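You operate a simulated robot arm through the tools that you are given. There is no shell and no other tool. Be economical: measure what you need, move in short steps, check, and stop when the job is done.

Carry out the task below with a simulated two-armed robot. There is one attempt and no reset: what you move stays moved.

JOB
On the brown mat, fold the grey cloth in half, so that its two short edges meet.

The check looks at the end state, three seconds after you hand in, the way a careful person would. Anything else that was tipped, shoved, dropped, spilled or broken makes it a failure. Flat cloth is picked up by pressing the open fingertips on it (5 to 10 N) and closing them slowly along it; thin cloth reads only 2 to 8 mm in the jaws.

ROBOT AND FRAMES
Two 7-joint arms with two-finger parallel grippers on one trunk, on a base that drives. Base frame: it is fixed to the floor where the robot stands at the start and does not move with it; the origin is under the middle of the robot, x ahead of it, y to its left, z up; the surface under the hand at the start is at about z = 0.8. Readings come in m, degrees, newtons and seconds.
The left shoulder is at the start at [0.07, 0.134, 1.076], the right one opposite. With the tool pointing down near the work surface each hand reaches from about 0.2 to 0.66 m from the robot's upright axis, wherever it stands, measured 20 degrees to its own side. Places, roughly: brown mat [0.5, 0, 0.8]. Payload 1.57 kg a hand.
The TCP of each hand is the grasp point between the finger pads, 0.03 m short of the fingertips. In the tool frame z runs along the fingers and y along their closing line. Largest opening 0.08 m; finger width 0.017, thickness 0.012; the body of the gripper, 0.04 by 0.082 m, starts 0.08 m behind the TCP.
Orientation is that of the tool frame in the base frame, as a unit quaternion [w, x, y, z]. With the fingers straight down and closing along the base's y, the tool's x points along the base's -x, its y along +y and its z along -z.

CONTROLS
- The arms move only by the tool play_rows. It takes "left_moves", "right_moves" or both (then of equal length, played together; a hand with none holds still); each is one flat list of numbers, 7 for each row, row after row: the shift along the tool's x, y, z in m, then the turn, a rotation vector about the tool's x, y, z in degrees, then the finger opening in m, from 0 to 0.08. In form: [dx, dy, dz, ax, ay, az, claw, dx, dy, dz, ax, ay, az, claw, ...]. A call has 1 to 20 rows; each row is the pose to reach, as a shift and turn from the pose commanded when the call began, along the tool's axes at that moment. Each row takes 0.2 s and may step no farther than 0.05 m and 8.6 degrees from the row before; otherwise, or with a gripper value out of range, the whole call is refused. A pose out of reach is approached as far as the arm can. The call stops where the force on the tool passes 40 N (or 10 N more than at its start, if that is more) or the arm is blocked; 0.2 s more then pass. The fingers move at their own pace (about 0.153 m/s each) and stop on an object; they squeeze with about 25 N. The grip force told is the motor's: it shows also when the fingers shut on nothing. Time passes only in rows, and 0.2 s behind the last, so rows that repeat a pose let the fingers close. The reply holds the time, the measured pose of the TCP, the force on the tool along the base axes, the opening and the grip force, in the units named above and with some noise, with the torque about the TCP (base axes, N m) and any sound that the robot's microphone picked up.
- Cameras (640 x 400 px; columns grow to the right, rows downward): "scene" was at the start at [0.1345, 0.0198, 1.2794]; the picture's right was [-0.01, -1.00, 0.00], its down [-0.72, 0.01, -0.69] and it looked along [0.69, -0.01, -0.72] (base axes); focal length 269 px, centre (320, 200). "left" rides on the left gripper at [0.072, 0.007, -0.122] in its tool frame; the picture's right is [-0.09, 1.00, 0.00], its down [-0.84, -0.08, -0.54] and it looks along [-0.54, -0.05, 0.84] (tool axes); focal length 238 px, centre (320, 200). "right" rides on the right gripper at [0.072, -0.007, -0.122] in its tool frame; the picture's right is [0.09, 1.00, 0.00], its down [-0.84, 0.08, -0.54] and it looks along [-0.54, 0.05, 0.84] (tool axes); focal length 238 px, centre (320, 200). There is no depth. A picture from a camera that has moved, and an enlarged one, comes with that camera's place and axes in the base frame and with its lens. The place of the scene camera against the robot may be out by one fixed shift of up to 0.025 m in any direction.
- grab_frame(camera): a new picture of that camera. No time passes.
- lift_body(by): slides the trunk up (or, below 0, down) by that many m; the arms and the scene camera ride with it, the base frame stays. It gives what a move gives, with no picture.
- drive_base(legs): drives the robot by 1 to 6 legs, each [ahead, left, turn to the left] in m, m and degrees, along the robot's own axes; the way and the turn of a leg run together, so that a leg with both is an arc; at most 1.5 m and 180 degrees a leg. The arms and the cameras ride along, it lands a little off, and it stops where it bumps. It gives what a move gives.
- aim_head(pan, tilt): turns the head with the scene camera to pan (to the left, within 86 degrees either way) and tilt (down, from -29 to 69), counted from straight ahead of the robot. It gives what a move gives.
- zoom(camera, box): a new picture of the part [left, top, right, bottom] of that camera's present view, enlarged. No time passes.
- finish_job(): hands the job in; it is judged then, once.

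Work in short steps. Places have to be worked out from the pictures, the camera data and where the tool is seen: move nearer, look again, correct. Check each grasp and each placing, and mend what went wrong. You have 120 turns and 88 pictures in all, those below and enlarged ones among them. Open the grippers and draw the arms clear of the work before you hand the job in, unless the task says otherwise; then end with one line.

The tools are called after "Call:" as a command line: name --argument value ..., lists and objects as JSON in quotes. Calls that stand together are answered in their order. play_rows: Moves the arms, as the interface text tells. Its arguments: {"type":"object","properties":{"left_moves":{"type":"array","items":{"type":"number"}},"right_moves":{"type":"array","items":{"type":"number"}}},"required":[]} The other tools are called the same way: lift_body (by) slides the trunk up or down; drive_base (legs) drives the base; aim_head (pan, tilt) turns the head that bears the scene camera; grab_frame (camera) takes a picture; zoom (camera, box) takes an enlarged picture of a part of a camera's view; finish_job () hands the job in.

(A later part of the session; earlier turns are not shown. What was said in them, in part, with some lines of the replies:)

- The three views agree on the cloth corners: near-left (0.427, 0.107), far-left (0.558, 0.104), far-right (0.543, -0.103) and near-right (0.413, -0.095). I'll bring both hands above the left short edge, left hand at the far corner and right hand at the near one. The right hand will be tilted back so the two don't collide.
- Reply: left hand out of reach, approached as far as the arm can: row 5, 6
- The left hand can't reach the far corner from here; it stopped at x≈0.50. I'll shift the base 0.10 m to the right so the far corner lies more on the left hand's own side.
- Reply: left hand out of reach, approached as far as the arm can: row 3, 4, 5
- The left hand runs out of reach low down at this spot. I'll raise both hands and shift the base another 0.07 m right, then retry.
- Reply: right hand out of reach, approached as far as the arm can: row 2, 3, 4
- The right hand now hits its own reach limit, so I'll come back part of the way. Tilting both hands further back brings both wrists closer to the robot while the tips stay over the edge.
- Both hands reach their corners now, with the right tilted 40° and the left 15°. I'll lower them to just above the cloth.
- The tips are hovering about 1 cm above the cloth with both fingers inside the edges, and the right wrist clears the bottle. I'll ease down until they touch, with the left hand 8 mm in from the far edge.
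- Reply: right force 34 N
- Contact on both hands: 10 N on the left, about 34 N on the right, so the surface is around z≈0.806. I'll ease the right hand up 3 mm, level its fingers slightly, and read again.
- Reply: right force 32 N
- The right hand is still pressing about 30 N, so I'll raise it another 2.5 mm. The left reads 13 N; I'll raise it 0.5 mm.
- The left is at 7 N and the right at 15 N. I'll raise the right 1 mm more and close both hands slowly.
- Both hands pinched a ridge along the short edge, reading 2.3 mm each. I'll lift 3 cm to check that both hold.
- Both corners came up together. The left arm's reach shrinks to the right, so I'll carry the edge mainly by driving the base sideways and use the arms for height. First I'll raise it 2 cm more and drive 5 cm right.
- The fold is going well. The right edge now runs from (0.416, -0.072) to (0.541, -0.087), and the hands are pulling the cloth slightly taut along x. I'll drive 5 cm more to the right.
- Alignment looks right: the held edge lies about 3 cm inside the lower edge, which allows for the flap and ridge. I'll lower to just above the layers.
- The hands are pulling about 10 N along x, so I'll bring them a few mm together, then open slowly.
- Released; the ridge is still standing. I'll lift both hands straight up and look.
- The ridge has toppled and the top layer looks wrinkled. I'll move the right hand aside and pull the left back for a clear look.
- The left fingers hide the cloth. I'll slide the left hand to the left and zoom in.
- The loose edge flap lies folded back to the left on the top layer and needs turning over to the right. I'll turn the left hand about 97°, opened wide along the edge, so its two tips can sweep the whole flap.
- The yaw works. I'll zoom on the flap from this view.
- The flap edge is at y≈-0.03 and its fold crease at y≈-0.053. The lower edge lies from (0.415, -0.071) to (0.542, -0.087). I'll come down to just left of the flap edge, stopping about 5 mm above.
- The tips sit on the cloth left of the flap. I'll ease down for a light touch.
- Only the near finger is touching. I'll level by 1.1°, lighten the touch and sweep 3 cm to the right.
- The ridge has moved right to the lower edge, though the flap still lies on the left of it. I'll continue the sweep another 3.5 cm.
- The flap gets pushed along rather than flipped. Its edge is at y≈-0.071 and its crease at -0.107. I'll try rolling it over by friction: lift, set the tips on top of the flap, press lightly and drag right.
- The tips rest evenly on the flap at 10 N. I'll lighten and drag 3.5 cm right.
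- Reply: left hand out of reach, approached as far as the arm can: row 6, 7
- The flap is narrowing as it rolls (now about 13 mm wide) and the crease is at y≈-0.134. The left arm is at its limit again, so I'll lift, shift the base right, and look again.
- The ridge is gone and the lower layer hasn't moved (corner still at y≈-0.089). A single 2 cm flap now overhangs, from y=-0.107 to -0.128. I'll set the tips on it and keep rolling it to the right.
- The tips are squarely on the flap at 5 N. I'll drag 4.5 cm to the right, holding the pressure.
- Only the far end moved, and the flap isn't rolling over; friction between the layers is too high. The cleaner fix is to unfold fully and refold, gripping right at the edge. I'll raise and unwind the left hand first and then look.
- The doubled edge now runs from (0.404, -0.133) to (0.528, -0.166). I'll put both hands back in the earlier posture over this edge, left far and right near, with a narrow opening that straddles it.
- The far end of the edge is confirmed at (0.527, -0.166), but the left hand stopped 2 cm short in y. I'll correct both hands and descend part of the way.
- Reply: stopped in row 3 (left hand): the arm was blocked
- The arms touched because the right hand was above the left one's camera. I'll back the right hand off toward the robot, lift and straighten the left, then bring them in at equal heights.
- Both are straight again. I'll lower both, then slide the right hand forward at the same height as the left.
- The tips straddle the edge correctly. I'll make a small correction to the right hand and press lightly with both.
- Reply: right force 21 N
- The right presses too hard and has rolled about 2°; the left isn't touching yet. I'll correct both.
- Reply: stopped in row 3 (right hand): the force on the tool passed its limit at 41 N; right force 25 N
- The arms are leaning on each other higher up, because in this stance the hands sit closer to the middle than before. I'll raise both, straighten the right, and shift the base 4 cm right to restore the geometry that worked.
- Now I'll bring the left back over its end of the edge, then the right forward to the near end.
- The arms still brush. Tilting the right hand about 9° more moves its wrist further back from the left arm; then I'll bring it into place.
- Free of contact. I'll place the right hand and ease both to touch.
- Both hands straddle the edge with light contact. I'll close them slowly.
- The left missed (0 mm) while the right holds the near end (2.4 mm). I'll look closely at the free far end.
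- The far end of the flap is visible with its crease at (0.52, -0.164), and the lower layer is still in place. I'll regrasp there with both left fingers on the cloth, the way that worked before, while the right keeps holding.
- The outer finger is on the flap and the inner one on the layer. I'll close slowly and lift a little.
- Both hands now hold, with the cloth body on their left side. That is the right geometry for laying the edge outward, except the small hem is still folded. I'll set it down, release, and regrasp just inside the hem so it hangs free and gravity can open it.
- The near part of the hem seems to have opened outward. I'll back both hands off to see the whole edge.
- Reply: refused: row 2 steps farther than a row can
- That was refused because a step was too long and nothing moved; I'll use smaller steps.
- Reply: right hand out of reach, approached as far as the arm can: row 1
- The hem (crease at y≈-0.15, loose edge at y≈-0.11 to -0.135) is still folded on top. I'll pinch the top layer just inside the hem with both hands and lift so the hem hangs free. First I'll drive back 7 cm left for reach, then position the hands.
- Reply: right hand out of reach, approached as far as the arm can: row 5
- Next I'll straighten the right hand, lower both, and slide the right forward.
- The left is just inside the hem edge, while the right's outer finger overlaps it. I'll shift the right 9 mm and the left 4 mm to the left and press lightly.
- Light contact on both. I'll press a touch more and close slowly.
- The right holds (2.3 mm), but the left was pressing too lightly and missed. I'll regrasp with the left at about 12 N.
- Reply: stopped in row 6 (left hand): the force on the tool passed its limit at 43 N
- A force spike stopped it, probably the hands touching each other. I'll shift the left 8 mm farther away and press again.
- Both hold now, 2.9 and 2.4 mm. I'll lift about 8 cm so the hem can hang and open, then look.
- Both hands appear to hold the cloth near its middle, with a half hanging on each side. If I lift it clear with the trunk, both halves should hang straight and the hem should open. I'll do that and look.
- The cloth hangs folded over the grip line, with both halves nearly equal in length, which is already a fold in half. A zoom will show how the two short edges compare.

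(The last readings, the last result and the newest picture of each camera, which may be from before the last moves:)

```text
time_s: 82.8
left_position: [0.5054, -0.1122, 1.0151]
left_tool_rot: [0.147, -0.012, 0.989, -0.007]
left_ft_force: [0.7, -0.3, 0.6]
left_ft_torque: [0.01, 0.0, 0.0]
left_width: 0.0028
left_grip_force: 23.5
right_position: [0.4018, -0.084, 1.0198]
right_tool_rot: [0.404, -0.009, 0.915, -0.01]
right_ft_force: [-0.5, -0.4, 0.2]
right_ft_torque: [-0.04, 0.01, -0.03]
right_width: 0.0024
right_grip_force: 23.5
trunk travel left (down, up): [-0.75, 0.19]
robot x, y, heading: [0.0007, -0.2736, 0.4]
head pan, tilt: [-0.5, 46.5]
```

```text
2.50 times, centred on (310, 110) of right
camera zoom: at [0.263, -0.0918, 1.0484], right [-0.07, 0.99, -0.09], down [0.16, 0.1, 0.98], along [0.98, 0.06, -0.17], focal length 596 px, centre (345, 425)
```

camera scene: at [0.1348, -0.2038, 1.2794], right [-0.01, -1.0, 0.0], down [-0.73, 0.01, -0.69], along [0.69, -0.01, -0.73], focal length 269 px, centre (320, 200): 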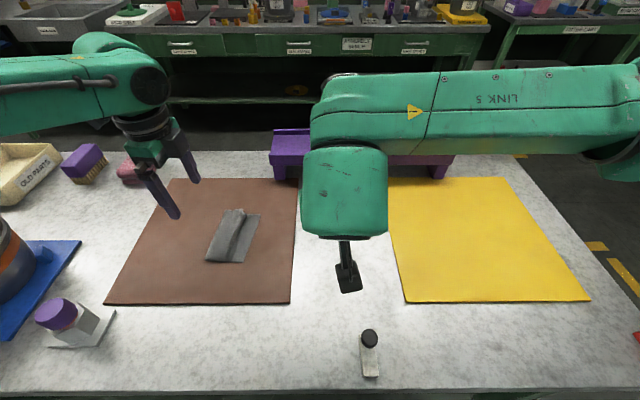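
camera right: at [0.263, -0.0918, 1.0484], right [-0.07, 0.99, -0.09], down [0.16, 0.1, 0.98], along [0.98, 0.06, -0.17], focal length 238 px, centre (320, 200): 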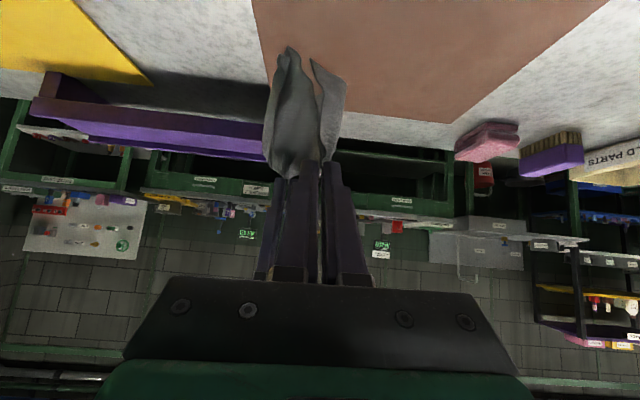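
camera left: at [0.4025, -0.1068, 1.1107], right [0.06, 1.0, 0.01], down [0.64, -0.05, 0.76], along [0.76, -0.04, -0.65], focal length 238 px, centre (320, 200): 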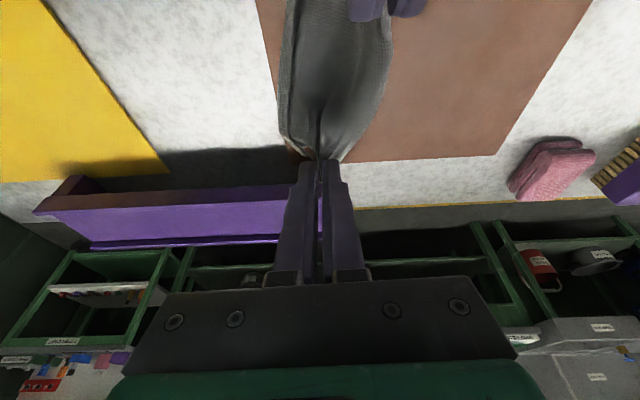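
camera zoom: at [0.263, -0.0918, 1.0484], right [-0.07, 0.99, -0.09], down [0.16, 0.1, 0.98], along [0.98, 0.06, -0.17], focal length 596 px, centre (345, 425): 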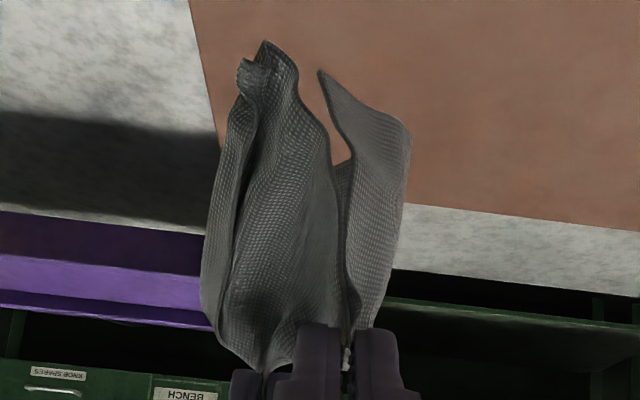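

It hangs as two nearly equal halves from the crease in my grip. I'll lay it down doubled: lower until the tails touch, then drive left while lowering so both halves trail to the right.

Call:
lift_body --by -0.085

Call:
drive_base --legs '[[0, 0.035, 0]]'

Call:
lift_body --by -0.02

Call:
drive_base --legs '[[0, 0.03, 0]]'

Call:
grab_frame --camera "right"

```text
time_s: 84.0
left_position: [0.5066, -0.1127, 0.9319]
left_tool_rot: [0.148, -0.012, 0.989, -0.008]
left_ft_force: [0.1, 0.1, 0.1]
left_ft_torque: [-0.02, 0.0, 0.01]
left_width: 0.0026
left_grip_force: 23.7
right_position: [0.402, -0.0845, 0.9336]
right_tool_rot: [0.404, -0.011, 0.915, -0.008]
right_ft_force: [0.6, 0.7, -0.4]
right_ft_torque: [-0.03, 0.01, -0.03]
right_width: 0.0023
right_grip_force: 23.8
trunk travel left (down, up): [-0.665, 0.275]
robot x, y, heading: [-0.0041, -0.2745, 0.1]
head pan, tilt: [-0.5, 46.5]
```

```text
time_s: 84.8
left_position: [0.5062, -0.0801, 0.9328]
left_tool_rot: [0.148, -0.011, 0.989, -0.005]
left_ft_force: [-0.3, -0.7, 0.2]
left_ft_torque: [0.04, 0.03, 0.0]
left_width: 0.0027
left_grip_force: 24.0
right_position: [0.4006, -0.0498, 0.9349]
right_tool_rot: [0.404, -0.009, 0.915, -0.007]
right_ft_force: [-0.6, -0.1, 0.0]
right_ft_torque: [0.01, -0.02, -0.02]
right_width: 0.0023
right_grip_force: 24.0
trunk travel left (down, up): [-0.665, 0.275]
robot x, y, heading: [-0.0019, -0.239, 0.2]
head pan, tilt: [-0.5, 46.5]
```

```text
time_s: 85.5
left_position: [0.5055, -0.0774, 0.9117]
left_tool_rot: [0.149, -0.013, 0.989, -0.007]
left_ft_force: [0.1, 0.3, -0.2]
left_ft_torque: [0.0, -0.04, 0.0]
left_width: 0.0027
left_grip_force: 23.6
right_position: [0.4008, -0.0492, 0.9121]
right_tool_rot: [0.404, -0.009, 0.915, -0.009]
right_ft_force: [-0.7, 0.5, 0.1]
right_ft_torque: [-0.05, 0.02, -0.03]
right_width: 0.0021
right_grip_force: 24.0
trunk travel left (down, up): [-0.645, 0.295]
robot x, y, heading: [0.0003, -0.2387, 0.1]
head pan, tilt: [-0.5, 46.5]
```

```text
time_s: 86.3
left_position: [0.5059, -0.0511, 0.9112]
left_tool_rot: [0.148, -0.013, 0.989, -0.005]
left_ft_force: [-0.1, -1.2, -0.2]
left_ft_torque: [-0.01, -0.03, 0.01]
left_width: 0.0026
left_grip_force: 23.9
right_position: [0.4017, -0.0224, 0.9149]
right_tool_rot: [0.404, -0.008, 0.915, -0.008]
right_ft_force: [-0.6, -0.7, 0.0]
right_ft_torque: [0.0, -0.02, -0.03]
right_width: 0.0025
right_grip_force: 23.3
trunk travel left (down, up): [-0.645, 0.295]
robot x, y, heading: [0.0004, -0.208, 0.1]
head pan, tilt: [-0.5, 46.5]
```

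```text
8 pictures are left
camera right: at [0.2631, -0.0295, 0.9441], right [-0.07, 0.99, -0.09], down [0.16, 0.1, 0.98], along [0.98, 0.05, -0.17], focal length 238 px, centre (320, 200)
```

right: 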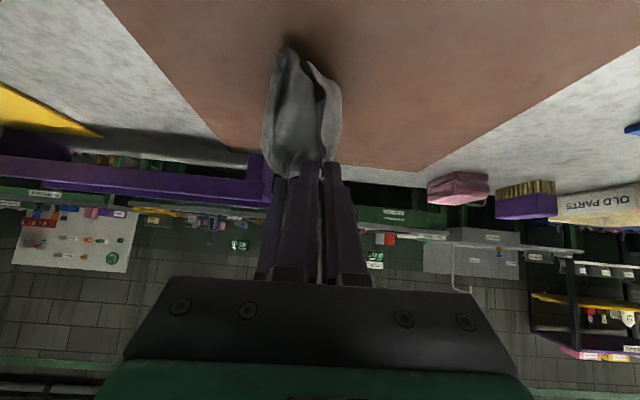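

The tails just touch and trail to the right. I'll continue in steps of lowering and driving left.

Call:
lift_body --by -0.02

Call:
drive_base --legs '[[0, 0.035, 0]]'

Call:
lift_body --by -0.02

Call:
drive_base --legs '[[0, 0.025, 0]]'

Call:
lift_body --by -0.015

Call:
drive_base --legs '[[0, 0.015, 0]]'

Call:
grab_frame --camera "left"

```text
time_s: 87.0
left_position: [0.5063, -0.0486, 0.8897]
left_tool_rot: [0.148, -0.011, 0.989, -0.007]
left_ft_force: [-0.5, 0.2, -1.0]
left_ft_torque: [-0.03, 0.01, -0.02]
left_width: 0.0026
left_grip_force: 24.0
right_position: [0.4016, -0.0195, 0.8946]
right_tool_rot: [0.404, -0.009, 0.915, -0.01]
right_ft_force: [0.2, 0.1, -0.4]
right_ft_torque: [0.0, -0.01, 0.0]
right_width: 0.0023
right_grip_force: 23.8
trunk travel left (down, up): [-0.625, 0.315]
robot x, y, heading: [0.0018, -0.2104, 0.1]
head pan, tilt: [-0.5, 46.5]
```

```text
time_s: 87.9
left_position: [0.5065, -0.0169, 0.8914]
left_tool_rot: [0.148, -0.011, 0.989, -0.005]
left_ft_force: [-0.2, 0.3, 0.9]
left_ft_torque: [-0.01, 0.0, -0.04]
left_width: 0.0025
left_grip_force: 23.6
right_position: [0.4036, 0.0129, 0.8958]
right_tool_rot: [0.404, -0.008, 0.915, -0.009]
right_ft_force: [0.6, 0.4, 0.0]
right_ft_torque: [0.01, 0.03, -0.01]
right_width: 0.0022
right_grip_force: 24.1
trunk travel left (down, up): [-0.625, 0.315]
robot x, y, heading: [0.003, -0.1798, 0.1]
head pan, tilt: [-0.5, 46.5]
```

```text
time_s: 88.5
left_position: [0.506, -0.015, 0.8708]
left_tool_rot: [0.148, -0.011, 0.989, -0.006]
left_ft_force: [0.2, 0.4, -0.1]
left_ft_torque: [-0.04, -0.02, 0.01]
left_width: 0.0025
left_grip_force: 23.8
right_position: [0.4025, 0.0138, 0.8741]
right_tool_rot: [0.405, -0.009, 0.914, -0.01]
right_ft_force: [-0.7, -0.7, -0.6]
right_ft_torque: [0.0, -0.02, -0.02]
right_width: 0.0023
right_grip_force: 23.6
trunk travel left (down, up): [-0.605, 0.335]
robot x, y, heading: [0.0009, -0.174, 0.1]
head pan, tilt: [-0.5, 46.5]
```

```text
time_s: 89.4
left_position: [0.5061, 0.0084, 0.8716]
left_tool_rot: [0.148, -0.011, 0.989, -0.006]
left_ft_force: [-0.4, -0.6, -0.1]
left_ft_torque: [0.01, -0.04, 0.01]
left_width: 0.0027
left_grip_force: 23.9
right_position: [0.4022, 0.0371, 0.8731]
right_tool_rot: [0.405, -0.008, 0.914, -0.009]
right_ft_force: [0.2, -0.3, 0.1]
right_ft_torque: [0.03, 0.01, -0.04]
right_width: 0.0024
right_grip_force: 23.7
trunk travel left (down, up): [-0.605, 0.335]
robot x, y, heading: [-0.0006, -0.1514, 0.2]
head pan, tilt: [-0.5, 46.5]
```

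```text
time_s: 90.0
left_position: [0.5061, 0.0085, 0.8568]
left_tool_rot: [0.148, -0.011, 0.989, -0.006]
left_ft_force: [0.1, -0.3, -0.1]
left_ft_torque: [0.0, -0.02, -0.03]
left_width: 0.0025
left_grip_force: 24.4
right_position: [0.4031, 0.0377, 0.8596]
right_tool_rot: [0.404, -0.009, 0.914, -0.009]
right_ft_force: [0.3, -0.1, 0.0]
right_ft_torque: [0.01, 0.0, 0.0]
right_width: 0.0023
right_grip_force: 23.5
trunk travel left (down, up): [-0.59, 0.35]
robot x, y, heading: [-0.0014, -0.1508, -0.0]
head pan, tilt: [-0.5, 46.5]
```

```text
time_s: 90.8
left_position: [0.505, 0.0232, 0.8565]
left_tool_rot: [0.148, -0.011, 0.989, -0.007]
left_ft_force: [0.6, -0.5, -0.7]
left_ft_torque: [0.03, 0.04, -0.01]
left_width: 0.0024
left_grip_force: 23.8
right_position: [0.4033, 0.0519, 0.8598]
right_tool_rot: [0.404, -0.008, 0.915, -0.009]
right_ft_force: [-0.9, -0.1, -0.1]
right_ft_torque: [-0.01, 0.01, 0.01]
right_width: 0.0022
right_grip_force: 24.3
trunk travel left (down, up): [-0.59, 0.35]
robot x, y, heading: [0.0013, -0.1331, 0.2]
head pan, tilt: [-0.5, 46.5]
```

```text
7 pictures are left
camera left: at [0.4026, 0.0292, 0.9513], right [0.07, 1.0, 0.01], down [0.64, -0.05, 0.76], along [0.76, -0.04, -0.64], focal length 238 px, centre (320, 200)
```

left: 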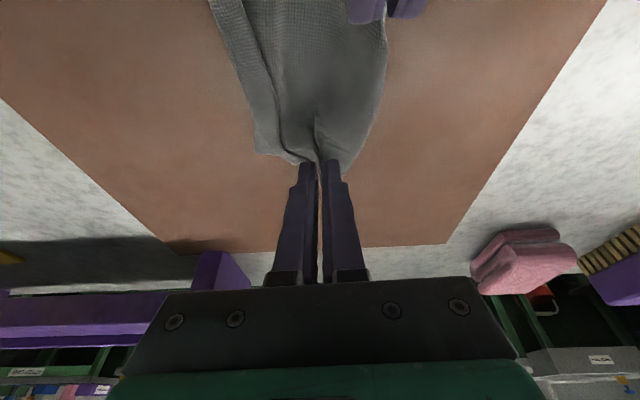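

The cloth has been laid out to the right of the grip. I'll lower the last bit, open gently and back away to look.

Call:
play_rows --left_moves '[0.002, 0.003, 0.007, 0, 0, 0, 0, 0.0042, 0.006, 0.0144, 0, 0, 0, 0, 0.0042, 0.006, 0.0144, 0, 0, 0, 0.004, 0.0042, 0.006, 0.0144, 0, 0, 0, 0.008, 0.0042, 0.006, 0.0144, 0, 0, 0, 0.014, 0.0042, 0.006, 0.0144, 0, 0, 0, 0.02, -0.0045, 0.006, -0.0144, 0, 0, 0, 0.024, -0.013, 0.006, -0.043, 0, 0, 0, 0.024]' --right_moves '[0.007, 0.003, 0.0065, 0, 0, 0, 0, 0.0149, 0.006, 0.0134, 0, 0, 0, 0, 0.0149, 0.006, 0.0134, 0, 0, 0, 0.004, 0.0149, 0.006, 0.0134, 0, 0, 0, 0.008, 0.0149, 0.006, 0.0134, 0, 0, 0, 0.014, 0.0149, 0.006, 0.0134, 0, 0, 0, 0.02, -0.0075, 0.006, -0.0067, 0, 0, 0, 0.024, -0.0297, 0.006, -0.0268, 0, 0, 0, 0.024]'

Call:
play_rows --right_moves '[0.01, -0.03, -0.03, 0, 0, 0, 0.024, 0.02, -0.06, -0.055, 0, 0, 0, 0.024, 0.03, -0.095, -0.07, 0, 0, 0, 0.024, 0.03, -0.135, -0.08, 0, 0, 0, 0.024, 0.03, -0.175, -0.08, 0, 0, 0, 0.024]'

Call:
play_rows --left_moves '[0.02, 0.015, -0.02, 0, 3, 0, 0.024, 0.04, 0.03, -0.035, 0, 6, 0, 0.024, 0.06, 0.05, -0.045, 0, 9, 0, 0.024, 0.08, 0.07, -0.05, 0, 12, 0, 0.024, 0.09, 0.09, -0.05, 0, 16, 0, 0.024]'

Call:
zoom --camera "left" --box '[120, 40, 360, 220]'

```text
time_s: 92.6
left_position: [0.5065, 0.0303, 0.9022]
left_tool_rot: [0.148, -0.009, 0.989, -0.006]
left_ft_force: [0.7, 0.0, 0.4]
left_ft_torque: [-0.01, -0.02, -0.01]
left_width: 0.0239
left_grip_force: 0.1
right_position: [0.4012, 0.0604, 0.8994]
right_tool_rot: [0.404, -0.007, 0.915, -0.011]
right_ft_force: [-1.3, 0.4, 0.2]
right_ft_torque: [0.0, 0.0, 0.02]
right_width: 0.0238
right_grip_force: 0.1
trunk travel left (down, up): [-0.59, 0.35]
robot x, y, heading: [0.0031, -0.1322, -0.1]
head pan, tilt: [-0.5, 46.5]
```

```text
time_s: 93.8
left_position: [0.5072, 0.0291, 0.9015]
left_tool_rot: [0.148, -0.01, 0.989, -0.005]
left_ft_force: [-0.2, -1.4, 0.0]
left_ft_torque: [0.01, -0.02, 0.02]
left_width: 0.024
left_grip_force: 0.0
right_position: [0.3233, -0.1178, 0.9342]
right_tool_rot: [0.405, -0.008, 0.914, -0.009]
right_ft_force: [-0.2, 0.0, 0.0]
right_ft_torque: [0.04, -0.02, -0.01]
right_width: 0.0239
right_grip_force: 0.0
trunk travel left (down, up): [-0.59, 0.35]
robot x, y, heading: [0.0041, -0.1316, 0.2]
head pan, tilt: [-0.5, 46.5]
```

```text
time_s: 95.0
left_position: [0.4021, 0.1191, 0.9208]
left_tool_rot: [0.009, -0.009, 1.0, -0.008]
left_ft_force: [-0.3, 0.5, 0.1]
left_ft_torque: [-0.03, -0.01, 0.0]
left_width: 0.0242
left_grip_force: 0.0
right_position: [0.3235, -0.1158, 0.9338]
right_tool_rot: [0.405, -0.007, 0.914, -0.011]
right_ft_force: [0.3, -0.6, 0.1]
right_ft_torque: [-0.04, 0.0, 0.01]
right_width: 0.0242
right_grip_force: 0.2
trunk travel left (down, up): [-0.59, 0.35]
robot x, y, heading: [0.0017, -0.1367, -0.1]
head pan, tilt: [-0.5, 46.5]
```

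```text
2.22 times, centred on (240, 130) of left
camera zoom: at [0.3293, 0.1269, 1.0408], right [0.07, 1.0, -0.01], down [0.83, -0.05, 0.56], along [0.55, -0.05, -0.83], focal length 530 px, centre (498, 356)
```

zoom: 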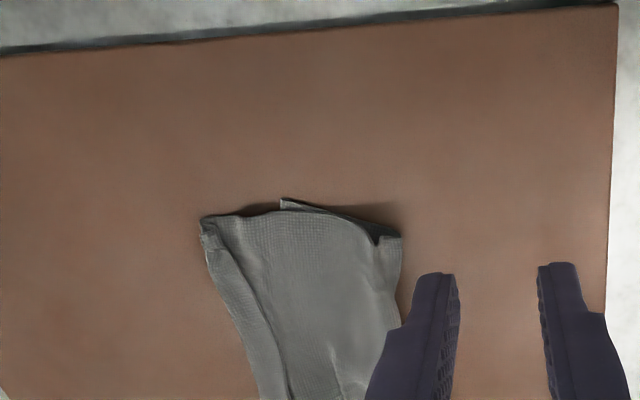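

I need detail to tell what the strip at the right end is, so I'll zoom in once.

Call:
zoom --camera "left" --box '[185, 105, 285, 225]'

```text
3.33 times, centred on (235, 165) of left
camera zoom: at [0.3293, 0.1269, 1.0408], right [0.07, 1.0, -0.01], down [0.83, -0.05, 0.56], along [0.55, -0.05, -0.83], focal length 794 px, centre (603, 317)
```

zoom: 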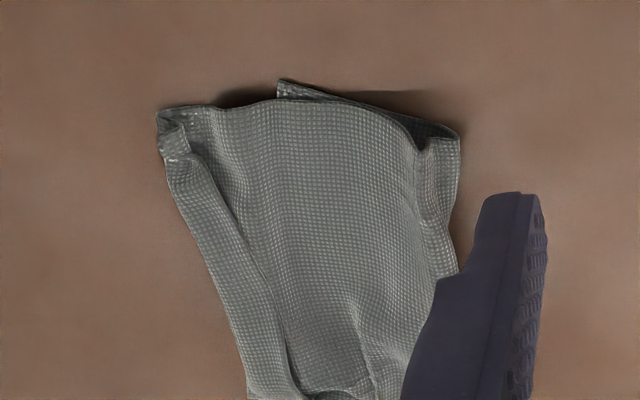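

The strip is the hem, with its crease along y≈-0.02 and its loose edge at y≈0. I'll pinch right on that crease with both hands, lift the cloth clear so it hangs from it, and lay it out flat to the left, which undoes the hem. First comes positioning.

Call:
drive_base --legs '[[0, -0.05, 0]]'

Call:
play_rows --left_moves '[-0.019, -0.017, 0, 0, -3, 0, 0.012, -0.038, -0.034, 0, 0, -6, 0, 0.012, -0.057, -0.051, 0, 0, -9, 0, 0.012, -0.076, -0.068, 0, 0, -12, 0, 0.012, -0.095, -0.086, 0, 0, -15, 0, 0.012, -0.095, -0.086, 0.03, 0, -15, 0, 0.012, -0.095, -0.086, 0.07, 0, -15, 0, 0.012, -0.095, -0.086, 0.07, 0, -15, 0, 0.012]' --right_moves '[0, 0.03, 0, 0, 0, 0, 0.012, 0, 0.06, 0, 0, 0, 0, 0.012, 0, 0.09, 0, 0, 0, 0, 0.012, 0, 0.12, 0, 0, 0, 0, 0.012, 0, 0.149, 0, 0, 0, 0, 0.012, 0.03, 0.149, 0.027, 0, 0, 0, 0.012, 0.06, 0.149, 0.054, 0, 0, 0, 0.012, 0.06, 0.149, 0.054, 0, 0, 0, 0.012]'

```text
time_s: 95.9
left_position: [0.4027, 0.0705, 0.9212]
left_tool_rot: [0.008, -0.009, 1.0, -0.008]
left_ft_force: [0.1, -0.2, 0.2]
left_ft_torque: [0.02, 0.01, 0.01]
left_width: 0.0242
left_grip_force: 0.0
right_position: [0.3239, -0.1652, 0.935]
right_tool_rot: [0.404, -0.008, 0.914, -0.01]
right_ft_force: [0.4, -0.1, 0.8]
right_ft_torque: [-0.01, -0.04, 0.02]
right_width: 0.0242
right_grip_force: 0.0
trunk travel left (down, up): [-0.59, 0.35]
robot x, y, heading: [-0.0017, -0.1847, 0.1]
head pan, tilt: [-0.5, 46.5]
```

```text
time_s: 97.7
left_position: [0.4982, -0.0149, 0.8548]
left_tool_rot: [0.139, -0.011, 0.99, -0.007]
left_ft_force: [1.2, 0.2, -0.4]
left_ft_torque: [0.0, -0.01, 0.01]
left_width: 0.0118
left_grip_force: 0.0
right_position: [0.3215, -0.0173, 0.8492]
right_tool_rot: [0.405, -0.008, 0.914, -0.011]
right_ft_force: [-0.2, 0.9, 0.4]
right_ft_torque: [-0.02, 0.02, 0.01]
right_width: 0.0119
right_grip_force: 0.1
trunk travel left (down, up): [-0.59, 0.35]
robot x, y, heading: [0.0014, -0.1825, -0.2]
head pan, tilt: [-0.5, 46.5]
```

Now the right goes forward, followed by a check of the straddle.

Call:
play_rows --left_moves '[0.001, 0, 0.003, 0, 0, 0, 0.012, 0.0017, 0, 0.0058, 0, 0, 0, 0.012, 0.0017, 0, 0.0058, 0, 0, 0, 0.012, 0.0017, 0, 0.0058, 0, 0, 0, 0.012]' --right_moves '[-0.0174, 0, 0.0193, 0, 0, 0, 0.012, -0.0348, 0, 0.0386, 0, 0, 0, 0.012, -0.0522, 0, 0.058, 0, 0, 0, 0.012, -0.0522, 0, 0.058, 0, 0, 0, 0.012]'

Call:
zoom --camera "left" --box '[220, 0, 440, 190]'

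```text
time_s: 98.7
left_position: [0.4992, -0.0145, 0.8484]
left_tool_rot: [0.139, -0.011, 0.99, -0.007]
left_ft_force: [0.0, 0.3, 0.6]
left_ft_torque: [-0.01, 0.0, -0.02]
left_width: 0.012
left_grip_force: 0.0
right_position: [0.4023, -0.0182, 0.8484]
right_tool_rot: [0.404, -0.007, 0.914, -0.011]
right_ft_force: [-0.2, -0.2, 0.2]
right_ft_torque: [-0.01, -0.01, 0.06]
right_width: 0.012
right_grip_force: 0.1
trunk travel left (down, up): [-0.59, 0.35]
robot x, y, heading: [-0.0008, -0.1884, -0.1]
head pan, tilt: [-0.5, 46.5]
```

```text
2.11 times, centred on (330, 95) of left
camera zoom: at [0.3971, -0.0085, 0.9448], right [0.07, 1.0, 0.01], down [0.66, -0.05, 0.75], along [0.75, -0.05, -0.66], focal length 502 px, centre (299, 421)
```

zoom: 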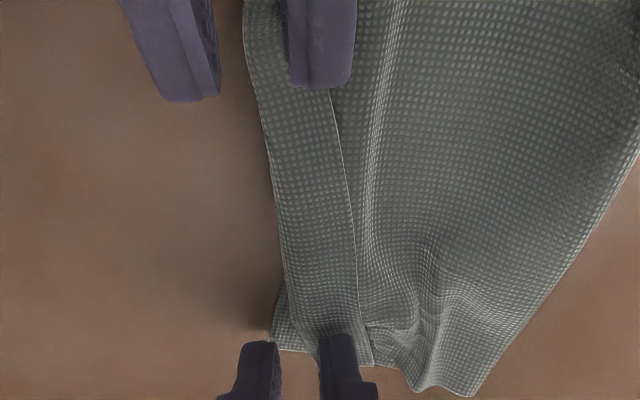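

The straddle is good. I'll shift the left 1.2 cm in from the far edge, nudge the right 7 mm toward the crease, and press.

Call:
play_rows --left_moves '[0.0115, 0, -0.0033, 0, 0, 0, 0.012, 0.013, 0, 0.002, 0, 0, 0, 0.012, 0.0141, 0, 0.0058, 0, 0, 0, 0.012, 0.0144, 0, 0.0068, 0, 0, 0, 0.012]' --right_moves '[0, -0.007, 0, 0, 0, 0, 0.012, 0.006, -0.007, 0.0055, 0, 0, 0, 0.012, 0.0093, -0.007, 0.0084, 0, 0, 0, 0.012, 0.0097, -0.007, 0.0088, 0, 0, 0, 0.012]'

```text
time_s: 99.7
left_position: [0.4876, -0.0153, 0.8402]
left_tool_rot: [0.143, -0.011, 0.99, -0.006]
left_ft_force: [0.1, 1.4, 15.2]
left_ft_torque: [0.21, -0.01, -0.03]
left_width: 0.013
left_grip_force: 0.5
right_position: [0.3999, -0.0262, 0.8378]
right_tool_rot: [0.405, -0.008, 0.914, -0.01]
right_ft_force: [-0.4, -0.4, 0.1]
right_ft_torque: [-0.01, 0.0, -0.02]
right_width: 0.0119
right_grip_force: 0.1
trunk travel left (down, up): [-0.59, 0.35]
robot x, y, heading: [0.0014, -0.1836, -0.0]
head pan, tilt: [-0.5, 46.5]
```

Call:
play_rows --right_moves '[0.0015, 0.001, 0.0013, 0, 0, 0, 0.012, 0.0026, 0.001, 0.0023, 0, 0, 0, 0.012, 0.003, 0.001, 0.0026, 0, 0, 0, 0.012]'

```text
time_s: 100.5
left_position: [0.487, -0.0178, 0.8409]
left_tool_rot: [0.142, -0.01, 0.99, -0.006]
left_ft_force: [7.2, 2.6, 18.9]
left_ft_torque: [0.28, -0.24, -0.08]
left_width: 0.0136
left_grip_force: 0.7
right_position: [0.399, -0.0252, 0.8355]
right_tool_rot: [0.407, -0.006, 0.913, -0.01]
right_ft_force: [-1.2, -1.0, 14.6]
right_ft_torque: [0.11, -0.22, -0.01]
right_width: 0.0113
right_grip_force: 0.1
trunk travel left (down, up): [-0.59, 0.35]
robot x, y, heading: [0.0009, -0.1843, -0.0]
head pan, tilt: [-0.5, 46.5]
```

Both press at about 15 N. I'll close slowly and read the widths.

Call:
play_rows --left_moves '[0, 0, 0, 0, 0, 0, 0.01, 0, 0, 0, 0, 0, 0, 0.008, 0, 0, 0, 0, 0, 0, 0.006, 0, 0, 0, 0, 0, 0, 0.004, 0, 0, 0, 0, 0, 0, 0.002, 0, 0, 0, 0, 0, 0, 0, 0, 0, 0, 0, 0, 0, 0]' --right_moves '[0, 0, 0, 0, 0, 0, 0.01, 0, 0, 0, 0, 0, 0, 0.008, 0, 0, 0, 0, 0, 0, 0.006, 0, 0, 0, 0, 0, 0, 0.004, 0, 0, 0, 0, 0, 0, 0.002, 0, 0, 0, 0, 0, 0, 0, 0, 0, 0, 0, 0, 0, 0]'

```text
time_s: 102.1
left_position: [0.4867, -0.0144, 0.8404]
left_tool_rot: [0.143, -0.01, 0.99, -0.007]
left_ft_force: [6.9, 5.3, 23.7]
left_ft_torque: [0.25, -0.21, -0.03]
left_width: 0.0
left_grip_force: 21.3
right_position: [0.3975, -0.0223, 0.8335]
right_tool_rot: [0.407, -0.009, 0.913, -0.009]
right_ft_force: [2.4, 11.5, 21.8]
right_ft_torque: [0.43, -0.44, 0.17]
right_width: 0.0
right_grip_force: 21.0
trunk travel left (down, up): [-0.59, 0.35]
robot x, y, heading: [-0.0005, -0.187, -0.1]
head pan, tilt: [-0.5, 46.5]
```

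Both slipped off: the narrow opening didn't drag enough cloth. I'll lift a little and retry with a 23 mm opening, the setting that worked before for the right hand.

Call:
play_rows --left_moves '[-0.0028, 0, -0.0096, 0, 0, 0, 0, -0.0028, 0.001, -0.0096, 0, 0, 0, 0.023, -0.0028, 0.002, -0.0096, 0, 0, 0, 0.023, -0.001, 0.002, -0.004, 0, 0, 0, 0.023, 0, 0.002, -0.001, 0, 0, 0, 0.023, 0, 0.002, -0.0005, 0, 0, 0, 0.023]' --right_moves '[-0.0074, 0, -0.0067, 0, 0, 0, 0, -0.0074, 0.002, -0.0067, 0, 0, 0, 0.023, -0.0074, 0.004, -0.0067, 0, 0, 0, 0.023, -0.003, 0.004, -0.0027, 0, 0, 0, 0.023, -0.001, 0.004, -0.001, 0, 0, 0, 0.023, -0.0005, 0.004, -0.0005, 0, 0, 0, 0.023]'

Call:
play_rows --left_moves '[0, 0, 0, 0, 0, 0, 0.02, 0, 0, 0, 0, 0, 0, 0.016, 0, 0, 0, 0, 0, 0, 0.012, 0, 0, 0, 0, 0, 0, 0.008, 0, 0, 0, 0, 0, 0, 0.004, 0, 0, 0, 0, 0, 0, 0, 0, 0, 0, 0, 0, 0, 0]' --right_moves '[0, 0, 0, 0, 0, 0, 0.02, 0, 0, 0, 0, 0, 0, 0.016, 0, 0, 0, 0, 0, 0, 0.012, 0, 0, 0, 0, 0, 0, 0.008, 0, 0, 0, 0, 0, 0, 0.004, 0, 0, 0, 0, 0, 0, 0, 0, 0, 0, 0, 0, 0, 0]'

```text
time_s: 103.5
left_position: [0.4863, -0.0135, 0.8407]
left_tool_rot: [0.142, -0.01, 0.99, -0.006]
left_ft_force: [-0.2, 0.7, 13.1]
left_ft_torque: [0.24, 0.01, -0.01]
left_width: 0.0243
left_grip_force: 0.3
right_position: [0.3994, -0.0208, 0.8356]
right_tool_rot: [0.406, -0.008, 0.914, -0.009]
right_ft_force: [4.4, 0.3, 9.1]
right_ft_torque: [0.09, -0.27, -0.03]
right_width: 0.0226
right_grip_force: 0.1
trunk travel left (down, up): [-0.59, 0.35]
robot x, y, heading: [-0.0003, -0.182, 0.0]
head pan, tilt: [-0.5, 46.5]
```

```text
time_s: 105.1
left_position: [0.4847, -0.0143, 0.8408]
left_tool_rot: [0.142, -0.01, 0.99, -0.007]
left_ft_force: [0.3, 0.6, 22.1]
left_ft_torque: [0.08, -0.04, -0.01]
left_width: 0.0015
left_grip_force: 24.0
right_position: [0.397, -0.0197, 0.8346]
right_tool_rot: [0.406, -0.008, 0.914, -0.01]
right_ft_force: [0.4, 5.6, 12.7]
right_ft_torque: [0.18, -0.2, 0.1]
right_width: 0.0
right_grip_force: 21.2
trunk travel left (down, up): [-0.59, 0.35]
robot x, y, heading: [-0.0002, -0.1831, -0.0]
head pan, tilt: [-0.5, 46.5]
```

The left caught a single layer (1.5 mm), possibly the loose hem itself. I'll lift it 2.5 cm, move it 3 cm to the right and look.

Call:
play_rows --left_moves '[-0.0035, 0, -0.012, 0, 0, 0, 0, -0.007, -0.01, -0.024, 0, 0, 0, 0, -0.007, -0.02, -0.024, 0, 0, 0, 0, -0.007, -0.03, -0.024, 0, 0, 0, 0]' --right_moves '[-0.011, 0, -0.01, 0, 0, 0, 0.01, -0.022, 0, -0.02, 0, 0, 0, 0.02, -0.022, -0.01, -0.02, 0, 0, 0, 0.023, -0.022, -0.03, -0.02, 0, 0, 0, 0.023]'

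Call:
zoom --camera "left" --box '[220, 0, 500, 200]'

```text
time_s: 106.1
left_position: [0.4887, -0.0448, 0.8634]
left_tool_rot: [0.139, -0.011, 0.99, -0.007]
left_ft_force: [0.5, -0.1, 0.9]
left_ft_torque: [0.03, -0.01, -0.01]
left_width: 0.0017
left_grip_force: 23.3
right_position: [0.4002, -0.0502, 0.863]
right_tool_rot: [0.404, -0.007, 0.915, -0.01]
right_ft_force: [-0.6, 0.0, -1.0]
right_ft_torque: [0.01, -0.02, 0.05]
right_width: 0.0232
right_grip_force: 0.1
trunk travel left (down, up): [-0.59, 0.35]
robot x, y, heading: [-0.0005, -0.1847, 0.1]
head pan, tilt: [-0.5, 46.5]
```

```text
2.00 times, centred on (360, 100) of left
camera zoom: at [0.3867, -0.0382, 0.9601], right [0.07, 1.0, 0.01], down [0.66, -0.05, 0.75], along [0.75, -0.05, -0.66], focal length 477 px, centre (240, 400)
```

zoom: 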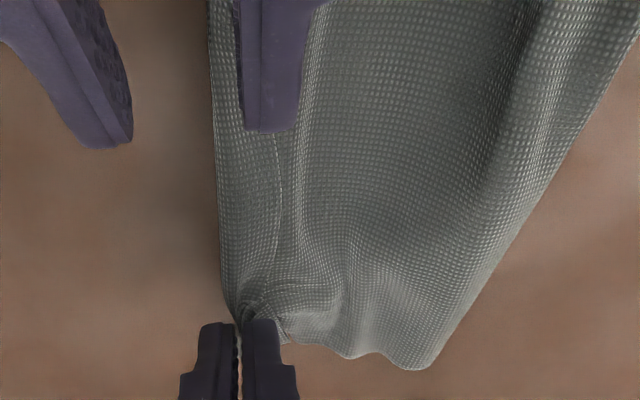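

The left holds the far end of the crease, which now runs along y≈-0.049. I'll retry the right hand at the near end, centred 8 mm inside the crease and pressing more firmly.

Call:
play_rows --right_moves '[0.006, 0.009, 0.006, 0, 0, 0, 0.024, 0.014, 0.009, 0.0125, 0, 0, 0, 0.024, 0.0195, 0.009, 0.0175, 0, 0, 0, 0.024, 0.0215, 0.009, 0.0194, 0, 0, 0, 0.024, 0.0215, 0.009, 0.0194, 0, 0, 0, 0.024, 0.0215, 0.009, 0.0194, 0, 0, 0, 0.02, 0.0215, 0.009, 0.0194, 0, 0, 0, 0.016, 0.0215, 0.009, 0.0194, 0, 0, 0, 0.012, 0.0215, 0.009, 0.0194, 0, 0, 0, 0.008, 0.0215, 0.009, 0.0194, 0, 0, 0, 0.004, 0.0215, 0.009, 0.0194, 0, 0, 0, 0, 0.0215, 0.009, 0.0194, 0, 0, 0, 0]'

```text
time_s: 108.7
left_position: [0.4879, -0.0438, 0.8646]
left_tool_rot: [0.14, -0.011, 0.99, -0.007]
left_ft_force: [-0.4, 0.3, 0.0]
left_ft_torque: [0.02, 0.01, 0.03]
left_width: 0.0018
left_grip_force: 23.7
right_position: [0.3998, -0.0411, 0.8343]
right_tool_rot: [0.406, -0.007, 0.914, -0.011]
right_ft_force: [-0.8, -0.3, 6.9]
right_ft_torque: [0.04, -0.06, 0.01]
right_width: 0.0028
right_grip_force: 23.5
trunk travel left (down, up): [-0.59, 0.35]
robot x, y, heading: [-0.0003, -0.1854, -0.1]
head pan, tilt: [-0.5, 46.5]
```

Both hold (1.8 and 2.8 mm). I'll lift clear, shift 4 cm right, then lay the cloth out flat by lowering and driving left so it trails.

Call:
play_rows --right_moves '[-0.0111, 0, -0.01, 0, 0, 0, 0, -0.0223, 0, -0.02, 0, 0, 0, 0]'

Call:
lift_body --by 0.18

Call:
drive_base --legs '[[0, -0.04, 0]]'

Call:
grab_frame --camera "right"

```text
time_s: 109.3
left_position: [0.4885, -0.0441, 0.8633]
left_tool_rot: [0.138, -0.011, 0.99, -0.006]
left_ft_force: [-1.8, -0.4, 0.4]
left_ft_torque: [-0.01, 0.04, 0.02]
left_width: 0.0017
left_grip_force: 23.7
right_position: [0.4006, -0.041, 0.8654]
right_tool_rot: [0.404, -0.008, 0.915, -0.01]
right_ft_force: [1.8, 0.3, -0.6]
right_ft_torque: [0.0, -0.01, 0.0]
right_width: 0.0027
right_grip_force: 23.5
trunk travel left (down, up): [-0.59, 0.35]
robot x, y, heading: [0.002, -0.1826, -0.0]
head pan, tilt: [-0.5, 46.5]
```

```text
time_s: 111.3
left_position: [0.4886, -0.0432, 1.042]
left_tool_rot: [0.139, -0.011, 0.99, -0.007]
left_ft_force: [-1.9, 0.1, 0.1]
left_ft_torque: [-0.01, 0.06, 0.0]
left_width: 0.0016
left_grip_force: 23.3
right_position: [0.3991, -0.0391, 1.046]
right_tool_rot: [0.405, -0.007, 0.914, -0.01]
right_ft_force: [1.2, -0.9, -0.4]
right_ft_torque: [-0.02, -0.03, -0.01]
right_width: 0.0026
right_grip_force: 23.9
trunk travel left (down, up): [-0.77, 0.17]
robot x, y, heading: [0.002, -0.1857, -0.0]
head pan, tilt: [-0.5, 46.5]
```

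```text
time_s: 112.2
left_position: [0.489, -0.077, 1.0427]
left_tool_rot: [0.14, -0.013, 0.99, -0.009]
left_ft_force: [-2.0, 0.3, 0.6]
left_ft_torque: [-0.03, 0.08, -0.03]
left_width: 0.0019
left_grip_force: 23.1
right_position: [0.4016, -0.0732, 1.0446]
right_tool_rot: [0.404, -0.009, 0.915, -0.013]
right_ft_force: [2.6, -0.2, -1.3]
right_ft_torque: [-0.05, -0.01, -0.05]
right_width: 0.0027
right_grip_force: 23.4
trunk travel left (down, up): [-0.77, 0.17]
robot x, y, heading: [-0.0009, -0.2205, 0.3]
head pan, tilt: [-0.5, 46.5]
```

```text
2 pictures are left
camera right: at [0.2615, -0.0804, 1.0735], right [-0.07, 0.99, -0.1], down [0.16, 0.11, 0.98], along [0.98, 0.05, -0.17], focal length 238 px, centre (320, 200)
```

right: 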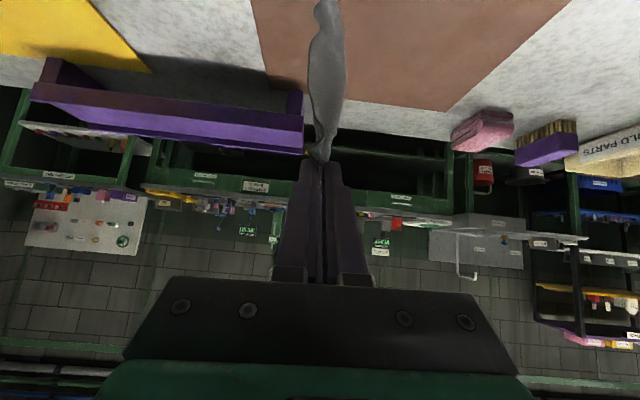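

The cloth now hangs as a single full-length sheet from its edge, which suits a clean fold. I'll go left, touch the tail down, drive right so the lower half lies leftward, then come back left with the top half. That way the small flap points outward.

Call:
drive_base --legs '[[0, 0.165, 0]]'

Call:
lift_body --by -0.045

Call:
drive_base --legs '[[0, -0.1, 0]]'

Call:
lift_body --by -0.035

Call:
drive_base --legs '[[0, -0.025, 0]]'

Call:
lift_body --by -0.035

```text
time_s: 113.6
left_position: [0.4893, 0.0771, 1.0446]
left_tool_rot: [0.139, -0.01, 0.99, -0.006]
left_ft_force: [-2.0, 0.0, 1.1]
left_ft_torque: [0.05, 0.03, 0.02]
left_width: 0.0016
left_grip_force: 23.4
right_position: [0.401, 0.0824, 1.046]
right_tool_rot: [0.405, -0.008, 0.914, -0.009]
right_ft_force: [2.1, -0.7, -0.9]
right_ft_torque: [0.0, 0.05, -0.02]
right_width: 0.0027
right_grip_force: 24.2
trunk travel left (down, up): [-0.77, 0.17]
robot x, y, heading: [0.0024, -0.0621, 0.1]
head pan, tilt: [-0.5, 46.5]
```

```text
time_s: 114.5
left_position: [0.4889, 0.0808, 0.9985]
left_tool_rot: [0.141, -0.011, 0.99, -0.007]
left_ft_force: [-2.3, 1.0, 0.4]
left_ft_torque: [0.01, 0.08, 0.02]
left_width: 0.0014
left_grip_force: 23.6
right_position: [0.4001, 0.0852, 1.0004]
right_tool_rot: [0.404, -0.009, 0.915, -0.009]
right_ft_force: [1.6, -0.8, -0.7]
right_ft_torque: [0.03, 0.0, -0.04]
right_width: 0.0029
right_grip_force: 23.9
trunk travel left (down, up): [-0.725, 0.215]
robot x, y, heading: [-0.0003, -0.0619, 0.2]
head pan, tilt: [-0.5, 46.5]
```

```text
time_s: 115.6
left_position: [0.4878, -0.018, 0.9991]
left_tool_rot: [0.139, -0.012, 0.99, -0.007]
left_ft_force: [-1.6, -0.2, 1.0]
left_ft_torque: [0.05, 0.03, 0.0]
left_width: 0.002
left_grip_force: 23.9
right_position: [0.4, -0.0147, 0.9995]
right_tool_rot: [0.404, -0.009, 0.915, -0.01]
right_ft_force: [1.3, -0.1, -0.9]
right_ft_torque: [0.03, 0.01, 0.02]
right_width: 0.0025
right_grip_force: 24.1
trunk travel left (down, up): [-0.725, 0.215]
robot x, y, heading: [-0.0005, -0.1623, 0.1]
head pan, tilt: [-0.5, 46.5]
```

```text
time_s: 116.4
left_position: [0.4889, -0.0194, 0.9629]
left_tool_rot: [0.139, -0.012, 0.99, -0.006]
left_ft_force: [-0.4, 0.6, 0.8]
left_ft_torque: [0.03, 0.05, 0.02]
left_width: 0.0017
left_grip_force: 23.3
right_position: [0.3996, -0.0169, 0.9649]
right_tool_rot: [0.404, -0.009, 0.915, -0.009]
right_ft_force: [1.0, -0.5, 0.2]
right_ft_torque: [0.0, 0.0, 0.01]
right_width: 0.0027
right_grip_force: 24.5
trunk travel left (down, up): [-0.69, 0.25]
robot x, y, heading: [-0.0001, -0.1589, 0.2]
head pan, tilt: [-0.5, 46.5]
```

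```text
time_s: 117.2
left_position: [0.4879, -0.0402, 0.9634]
left_tool_rot: [0.139, -0.013, 0.99, -0.009]
left_ft_force: [-1.9, 0.1, 0.0]
left_ft_torque: [0.0, 0.09, 0.03]
left_width: 0.0019
left_grip_force: 23.3
right_position: [0.4006, -0.0364, 0.9643]
right_tool_rot: [0.405, -0.01, 0.914, -0.011]
right_ft_force: [2.4, 0.3, -0.9]
right_ft_torque: [-0.02, 0.0, 0.01]
right_width: 0.0028
right_grip_force: 24.1
trunk travel left (down, up): [-0.69, 0.25]
robot x, y, heading: [-0.0008, -0.1889, 0.1]
head pan, tilt: [-0.5, 46.5]
```

```text
time_s: 118.0
left_position: [0.4882, -0.0439, 0.9288]
left_tool_rot: [0.14, -0.013, 0.99, -0.006]
left_ft_force: [-1.8, -0.4, 0.1]
left_ft_torque: [0.01, 0.05, -0.03]
left_width: 0.0016
left_grip_force: 23.6
right_position: [0.399, -0.0406, 0.9319]
right_tool_rot: [0.406, -0.009, 0.914, -0.008]
right_ft_force: [2.0, -0.9, -0.6]
right_ft_torque: [0.02, 0.03, 0.0]
right_width: 0.0028
right_grip_force: 23.3
trunk travel left (down, up): [-0.655, 0.285]
robot x, y, heading: [0.0032, -0.1862, 0.3]
head pan, tilt: [-0.5, 46.5]
```

The lower half should now lie from y≈+0.055 to -0.045 with the rest rising vertically. I'll fold back to the left while lowering.

Call:
drive_base --legs '[[0, 0.03, 0]]'

Call:
lift_body --by -0.03

Call:
drive_base --legs '[[0, 0.035, 0]]'

Call:
lift_body --by -0.025

Call:
grab_frame --camera "left"

```text
time_s: 118.8
left_position: [0.4885, -0.0181, 0.9287]
left_tool_rot: [0.14, -0.012, 0.99, -0.005]
left_ft_force: [-1.2, -0.7, 0.1]
left_ft_torque: [0.01, 0.08, -0.01]
left_width: 0.0018
left_grip_force: 23.5
right_position: [0.3997, -0.0124, 0.9315]
right_tool_rot: [0.404, -0.009, 0.915, -0.007]
right_ft_force: [2.3, -0.2, -0.1]
right_ft_torque: [0.04, 0.01, 0.03]
right_width: 0.0025
right_grip_force: 24.2
trunk travel left (down, up): [-0.655, 0.285]
robot x, y, heading: [-0.0003, -0.1574, 0.0]
head pan, tilt: [-0.5, 46.5]
```

```text
time_s: 119.6
left_position: [0.4885, -0.0143, 0.8994]
left_tool_rot: [0.139, -0.012, 0.99, -0.006]
left_ft_force: [-1.4, 0.0, 1.1]
left_ft_torque: [0.0, 0.05, 0.0]
left_width: 0.0016
left_grip_force: 23.1
right_position: [0.3996, -0.0105, 0.9003]
right_tool_rot: [0.405, -0.009, 0.914, -0.01]
right_ft_force: [2.1, -0.9, -1.0]
right_ft_torque: [-0.02, 0.03, -0.02]
right_width: 0.0026
right_grip_force: 24.0
trunk travel left (down, up): [-0.625, 0.315]
robot x, y, heading: [-0.004, -0.1602, 0.4]
head pan, tilt: [-0.5, 46.5]
```

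```text
time_s: 120.5
left_position: [0.4879, 0.0184, 0.898]
left_tool_rot: [0.139, -0.011, 0.99, -0.004]
left_ft_force: [-1.5, -0.1, 1.8]
left_ft_torque: [0.0, 0.04, -0.01]
left_width: 0.0019
left_grip_force: 23.5
right_position: [0.4002, 0.0215, 0.8997]
right_tool_rot: [0.405, -0.008, 0.914, -0.009]
right_ft_force: [1.3, -0.9, -1.2]
right_ft_torque: [-0.04, -0.01, 0.02]
right_width: 0.0027
right_grip_force: 23.6
trunk travel left (down, up): [-0.625, 0.315]
robot x, y, heading: [0.0008, -0.1245, 0.4]
head pan, tilt: [-0.5, 46.5]
```

```text
time_s: 121.2
left_position: [0.489, 0.0211, 0.8741]
left_tool_rot: [0.14, -0.011, 0.99, -0.007]
left_ft_force: [-1.6, 0.1, 0.3]
left_ft_torque: [-0.02, 0.0, 0.01]
left_width: 0.0017
left_grip_force: 23.4
right_position: [0.4001, 0.0239, 0.8761]
right_tool_rot: [0.405, -0.009, 0.914, -0.01]
right_ft_force: [2.2, -0.2, -0.2]
right_ft_torque: [0.03, 0.01, 0.0]
right_width: 0.0027
right_grip_force: 24.9
trunk travel left (down, up): [-0.6, 0.34]
robot x, y, heading: [-0.0004, -0.122, -0.1]
head pan, tilt: [-0.5, 46.5]
```

```text
1 pictures are left
camera left: at [0.3863, 0.0265, 0.9699], right [0.07, 1.0, 0.01], down [0.66, -0.05, 0.75], along [0.75, -0.04, -0.66], focal length 238 px, centre (320, 200)
```

left: 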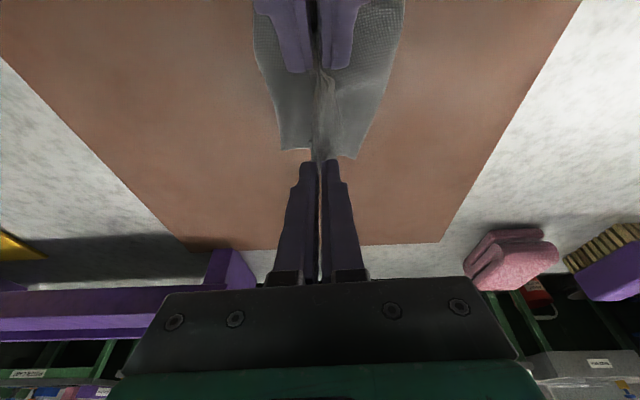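

Before committing I need to know how the layers lie here, so I'll spend the last picture on a close zoom.

Call:
zoom --camera "left" --box '[230, 0, 430, 180]'

```text
2.22 times, centred on (330, 90) of left
camera zoom: at [0.3863, 0.0265, 0.9699], right [0.07, 1.0, 0.01], down [0.66, -0.05, 0.75], along [0.75, -0.04, -0.66], focal length 530 px, centre (298, 444)
```

zoom: 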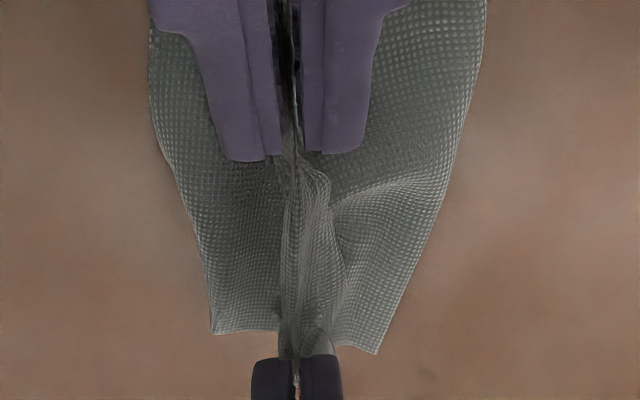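

The layers are clear now. The lower layer runs from the fold at y≈-0.01 to its short edge at y≈0.072 near and 0.052 far, and a 2 cm flap hangs outward from the grip. I'll move the near grip to y≈0.05 and the far to y≈0.032 while lowering, so the top edge meets the lower one.

Call:
play_rows --left_moves '[0.0022, 0.003, 0.0077, 0, 0, 0, 0, 0.0044, 0.006, 0.0154, 0, 0, 0, 0, 0.0066, 0.009, 0.0231, 0, 0, 0, 0, 0.0085, 0.011, 0.0298, 0, 0, 0, 0, 0.0085, 0.011, 0.0298, 0, 0, 0, 0]' --right_moves '[0.0068, 0.007, 0.0062, 0, 0, 0, 0, 0.0137, 0.014, 0.0125, 0, 0, 0, 0, 0.0205, 0.021, 0.0187, 0, 0, 0, 0, 0.0262, 0.026, 0.024, 0, 0, 0, 0, 0.0262, 0.026, 0.024, 0, 0, 0, 0]'

```text
time_s: 122.4
left_position: [0.488, 0.0311, 0.8446]
left_tool_rot: [0.14, -0.011, 0.99, -0.006]
left_ft_force: [-1.6, 0.9, 7.2]
left_ft_torque: [0.05, 0.07, 0.02]
left_width: 0.0021
left_grip_force: 23.8
right_position: [0.4002, 0.0491, 0.8392]
right_tool_rot: [0.405, -0.009, 0.914, -0.01]
right_ft_force: [2.2, -0.9, -0.7]
right_ft_torque: [-0.02, 0.04, -0.04]
right_width: 0.0028
right_grip_force: 23.6
trunk travel left (down, up): [-0.6, 0.34]
robot x, y, heading: [-0.0024, -0.1223, 0.0]
head pan, tilt: [-0.5, 46.5]
```

Both hands are where planned and the left has light contact. I'll open slowly and lift straight up.

Call:
play_rows --left_moves '[0, 0, -0.0005, 0, 0, 0, 0.003, 0, 0, -0.0005, 0, 0, 0, 0.006, 0, 0, -0.0005, 0, 0, 0, 0.01, 0, 0, -0.0005, 0, 0, 0, 0.014, 0, 0, -0.0005, 0, 0, 0, 0.014, -0.0014, 0, -0.005, 0, 0, 0, 0.014, -0.004, 0, -0.014, 0, 0, 0, 0.014, -0.008, 0, -0.028, 0, 0, 0, 0.014]' --right_moves '[0, 0, 0, 0, 0, 0, 0.003, 0, 0, 0, 0, 0, 0, 0.006, 0, 0, 0, 0, 0, 0, 0.01, 0, 0, 0, 0, 0, 0, 0.014, 0, 0, 0, 0, 0, 0, 0.014, -0.0037, 0, -0.0034, 0, 0, 0, 0.014, -0.0108, 0, -0.0098, 0, 0, 0, 0.014, -0.0215, 0, -0.0196, 0, 0, 0, 0.014]'

```text
time_s: 124.2
left_position: [0.488, 0.0311, 0.8718]
left_tool_rot: [0.14, -0.012, 0.99, -0.007]
left_ft_force: [0.2, 0.2, 0.1]
left_ft_torque: [0.01, 0.01, 0.01]
left_width: 0.0142
left_grip_force: 0.0
right_position: [0.3988, 0.0485, 0.8676]
right_tool_rot: [0.404, -0.009, 0.915, -0.009]
right_ft_force: [0.9, 0.0, -0.4]
right_ft_torque: [-0.02, -0.01, 0.01]
right_width: 0.0141
right_grip_force: 0.1
trunk travel left (down, up): [-0.6, 0.34]
robot x, y, heading: [-0.003, -0.1195, 0.2]
head pan, tilt: [-0.5, 46.5]
```

Released cleanly. I'll pat the ridge straight down once with closed fingers to flatten it, then lift away.

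Call:
play_rows --left_moves '[0, 0.005, 0, 0, 0, 0, 0, 0.003, 0.005, 0.012, 0, 0, 0, 0, 0.006, 0.005, 0.022, 0, 0, 0, 0, 0.008, 0.005, 0.0285, 0, 0, 0, 0, 0.008, 0.005, 0.0285, 0, 0, 0, 0, 0.003, 0.005, 0.012, 0, 0, 0, 0, -0.006, 0.005, -0.02, 0, 0, 0, 0, -0.014, 0.005, -0.05, 0, 0, 0, 0]' --right_moves '[0, 0.005, 0, 0, 0, 0, 0, 0.009, 0.005, 0.008, 0, 0, 0, 0, 0.017, 0.005, 0.0155, 0, 0, 0, 0, 0.0225, 0.005, 0.0203, 0, 0, 0, 0, 0.0225, 0.005, 0.0203, 0, 0, 0, 0, 0.009, 0.005, 0.008, 0, 0, 0, 0, -0.012, 0.005, -0.011, 0, 0, 0, 0, -0.035, 0.005, -0.032, 0, 0, 0, 0]'

Call:
play_rows --right_moves '[0.01, -0.02, -0.03, 0, 0, 0, 0.04, 0.02, -0.05, -0.05, 0, 0, 0, 0.04, 0.02, -0.09, -0.06, 0, 0, 0, 0.04, 0.02, -0.13, -0.06, 0, 0, 0, 0.04, 0.02, -0.17, -0.06, 0, 0, 0, 0.04, 0.02, -0.21, -0.06, 0, 0, 0, 0.04]'

Call:
play_rows --left_moves '[0, 0.02, -0.03, 0, 0, 0, 0.04, 0, 0.05, -0.05, 0, 0, 0, 0.04, 0, 0.09, -0.06, 0, 0, 0, 0.04, 0, 0.13, -0.06, 0, 0, 0, 0.04, 0, 0.16, -0.06, 0, 0, 0, 0.04]'

```text
time_s: 126.0
left_position: [0.4872, 0.0369, 0.9263]
left_tool_rot: [0.139, -0.011, 0.99, -0.006]
left_ft_force: [0.2, 0.4, 0.5]
left_ft_torque: [-0.03, 0.02, 0.0]
left_width: 0.0002
left_grip_force: 21.5
right_position: [0.3994, 0.0556, 0.9148]
right_tool_rot: [0.404, -0.009, 0.915, -0.009]
right_ft_force: [-0.1, 0.5, 0.2]
right_ft_torque: [-0.01, 0.0, -0.04]
right_width: 0.0
right_grip_force: 21.3
trunk travel left (down, up): [-0.6, 0.34]
robot x, y, heading: [-0.0015, -0.1216, -0.0]
head pan, tilt: [-0.5, 46.5]
```

```text
time_s: 127.4
left_position: [0.488, 0.0337, 0.9264]
left_tool_rot: [0.14, -0.011, 0.99, -0.005]
left_ft_force: [-1.0, -0.6, 0.4]
left_ft_torque: [0.01, 0.01, 0.02]
left_width: 0.0
left_grip_force: 21.4
right_position: [0.3428, -0.1548, 0.9471]
right_tool_rot: [0.405, -0.008, 0.914, -0.008]
right_ft_force: [-0.5, -0.6, 0.2]
right_ft_torque: [0.03, 0.0, 0.05]
right_width: 0.0401
right_grip_force: 0.1
trunk travel left (down, up): [-0.6, 0.34]
robot x, y, heading: [-0.0019, -0.1195, -0.1]
head pan, tilt: [-0.5, 46.5]
```

```text
time_s: 128.6
left_position: [0.4681, 0.1978, 0.9768]
left_tool_rot: [0.138, -0.011, 0.99, -0.007]
left_ft_force: [1.0, 0.4, -0.5]
left_ft_torque: [0.01, 0.01, 0.0]
left_width: 0.0399
left_grip_force: 0.1
right_position: [0.3428, -0.1521, 0.9473]
right_tool_rot: [0.404, -0.009, 0.915, -0.01]
right_ft_force: [-0.5, -0.1, 0.5]
right_ft_torque: [0.0, 0.0, -0.03]
right_width: 0.04
right_grip_force: 0.1
trunk travel left (down, up): [-0.6, 0.34]
robot x, y, heading: [0.0032, -0.1191, -0.2]
head pan, tilt: [-0.5, 46.5]
```

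The grippers are open and both arms are clear. No pictures are left to check further, so I'll hand in.

Call:
finish_job

```text
The job is handed in.
```

I folded the grey cloth in half on the brown mat and handed it in, but I had no pictures left to check the final state. I can't confirm that the short edges meet closely or that the top layer lies fully flat.
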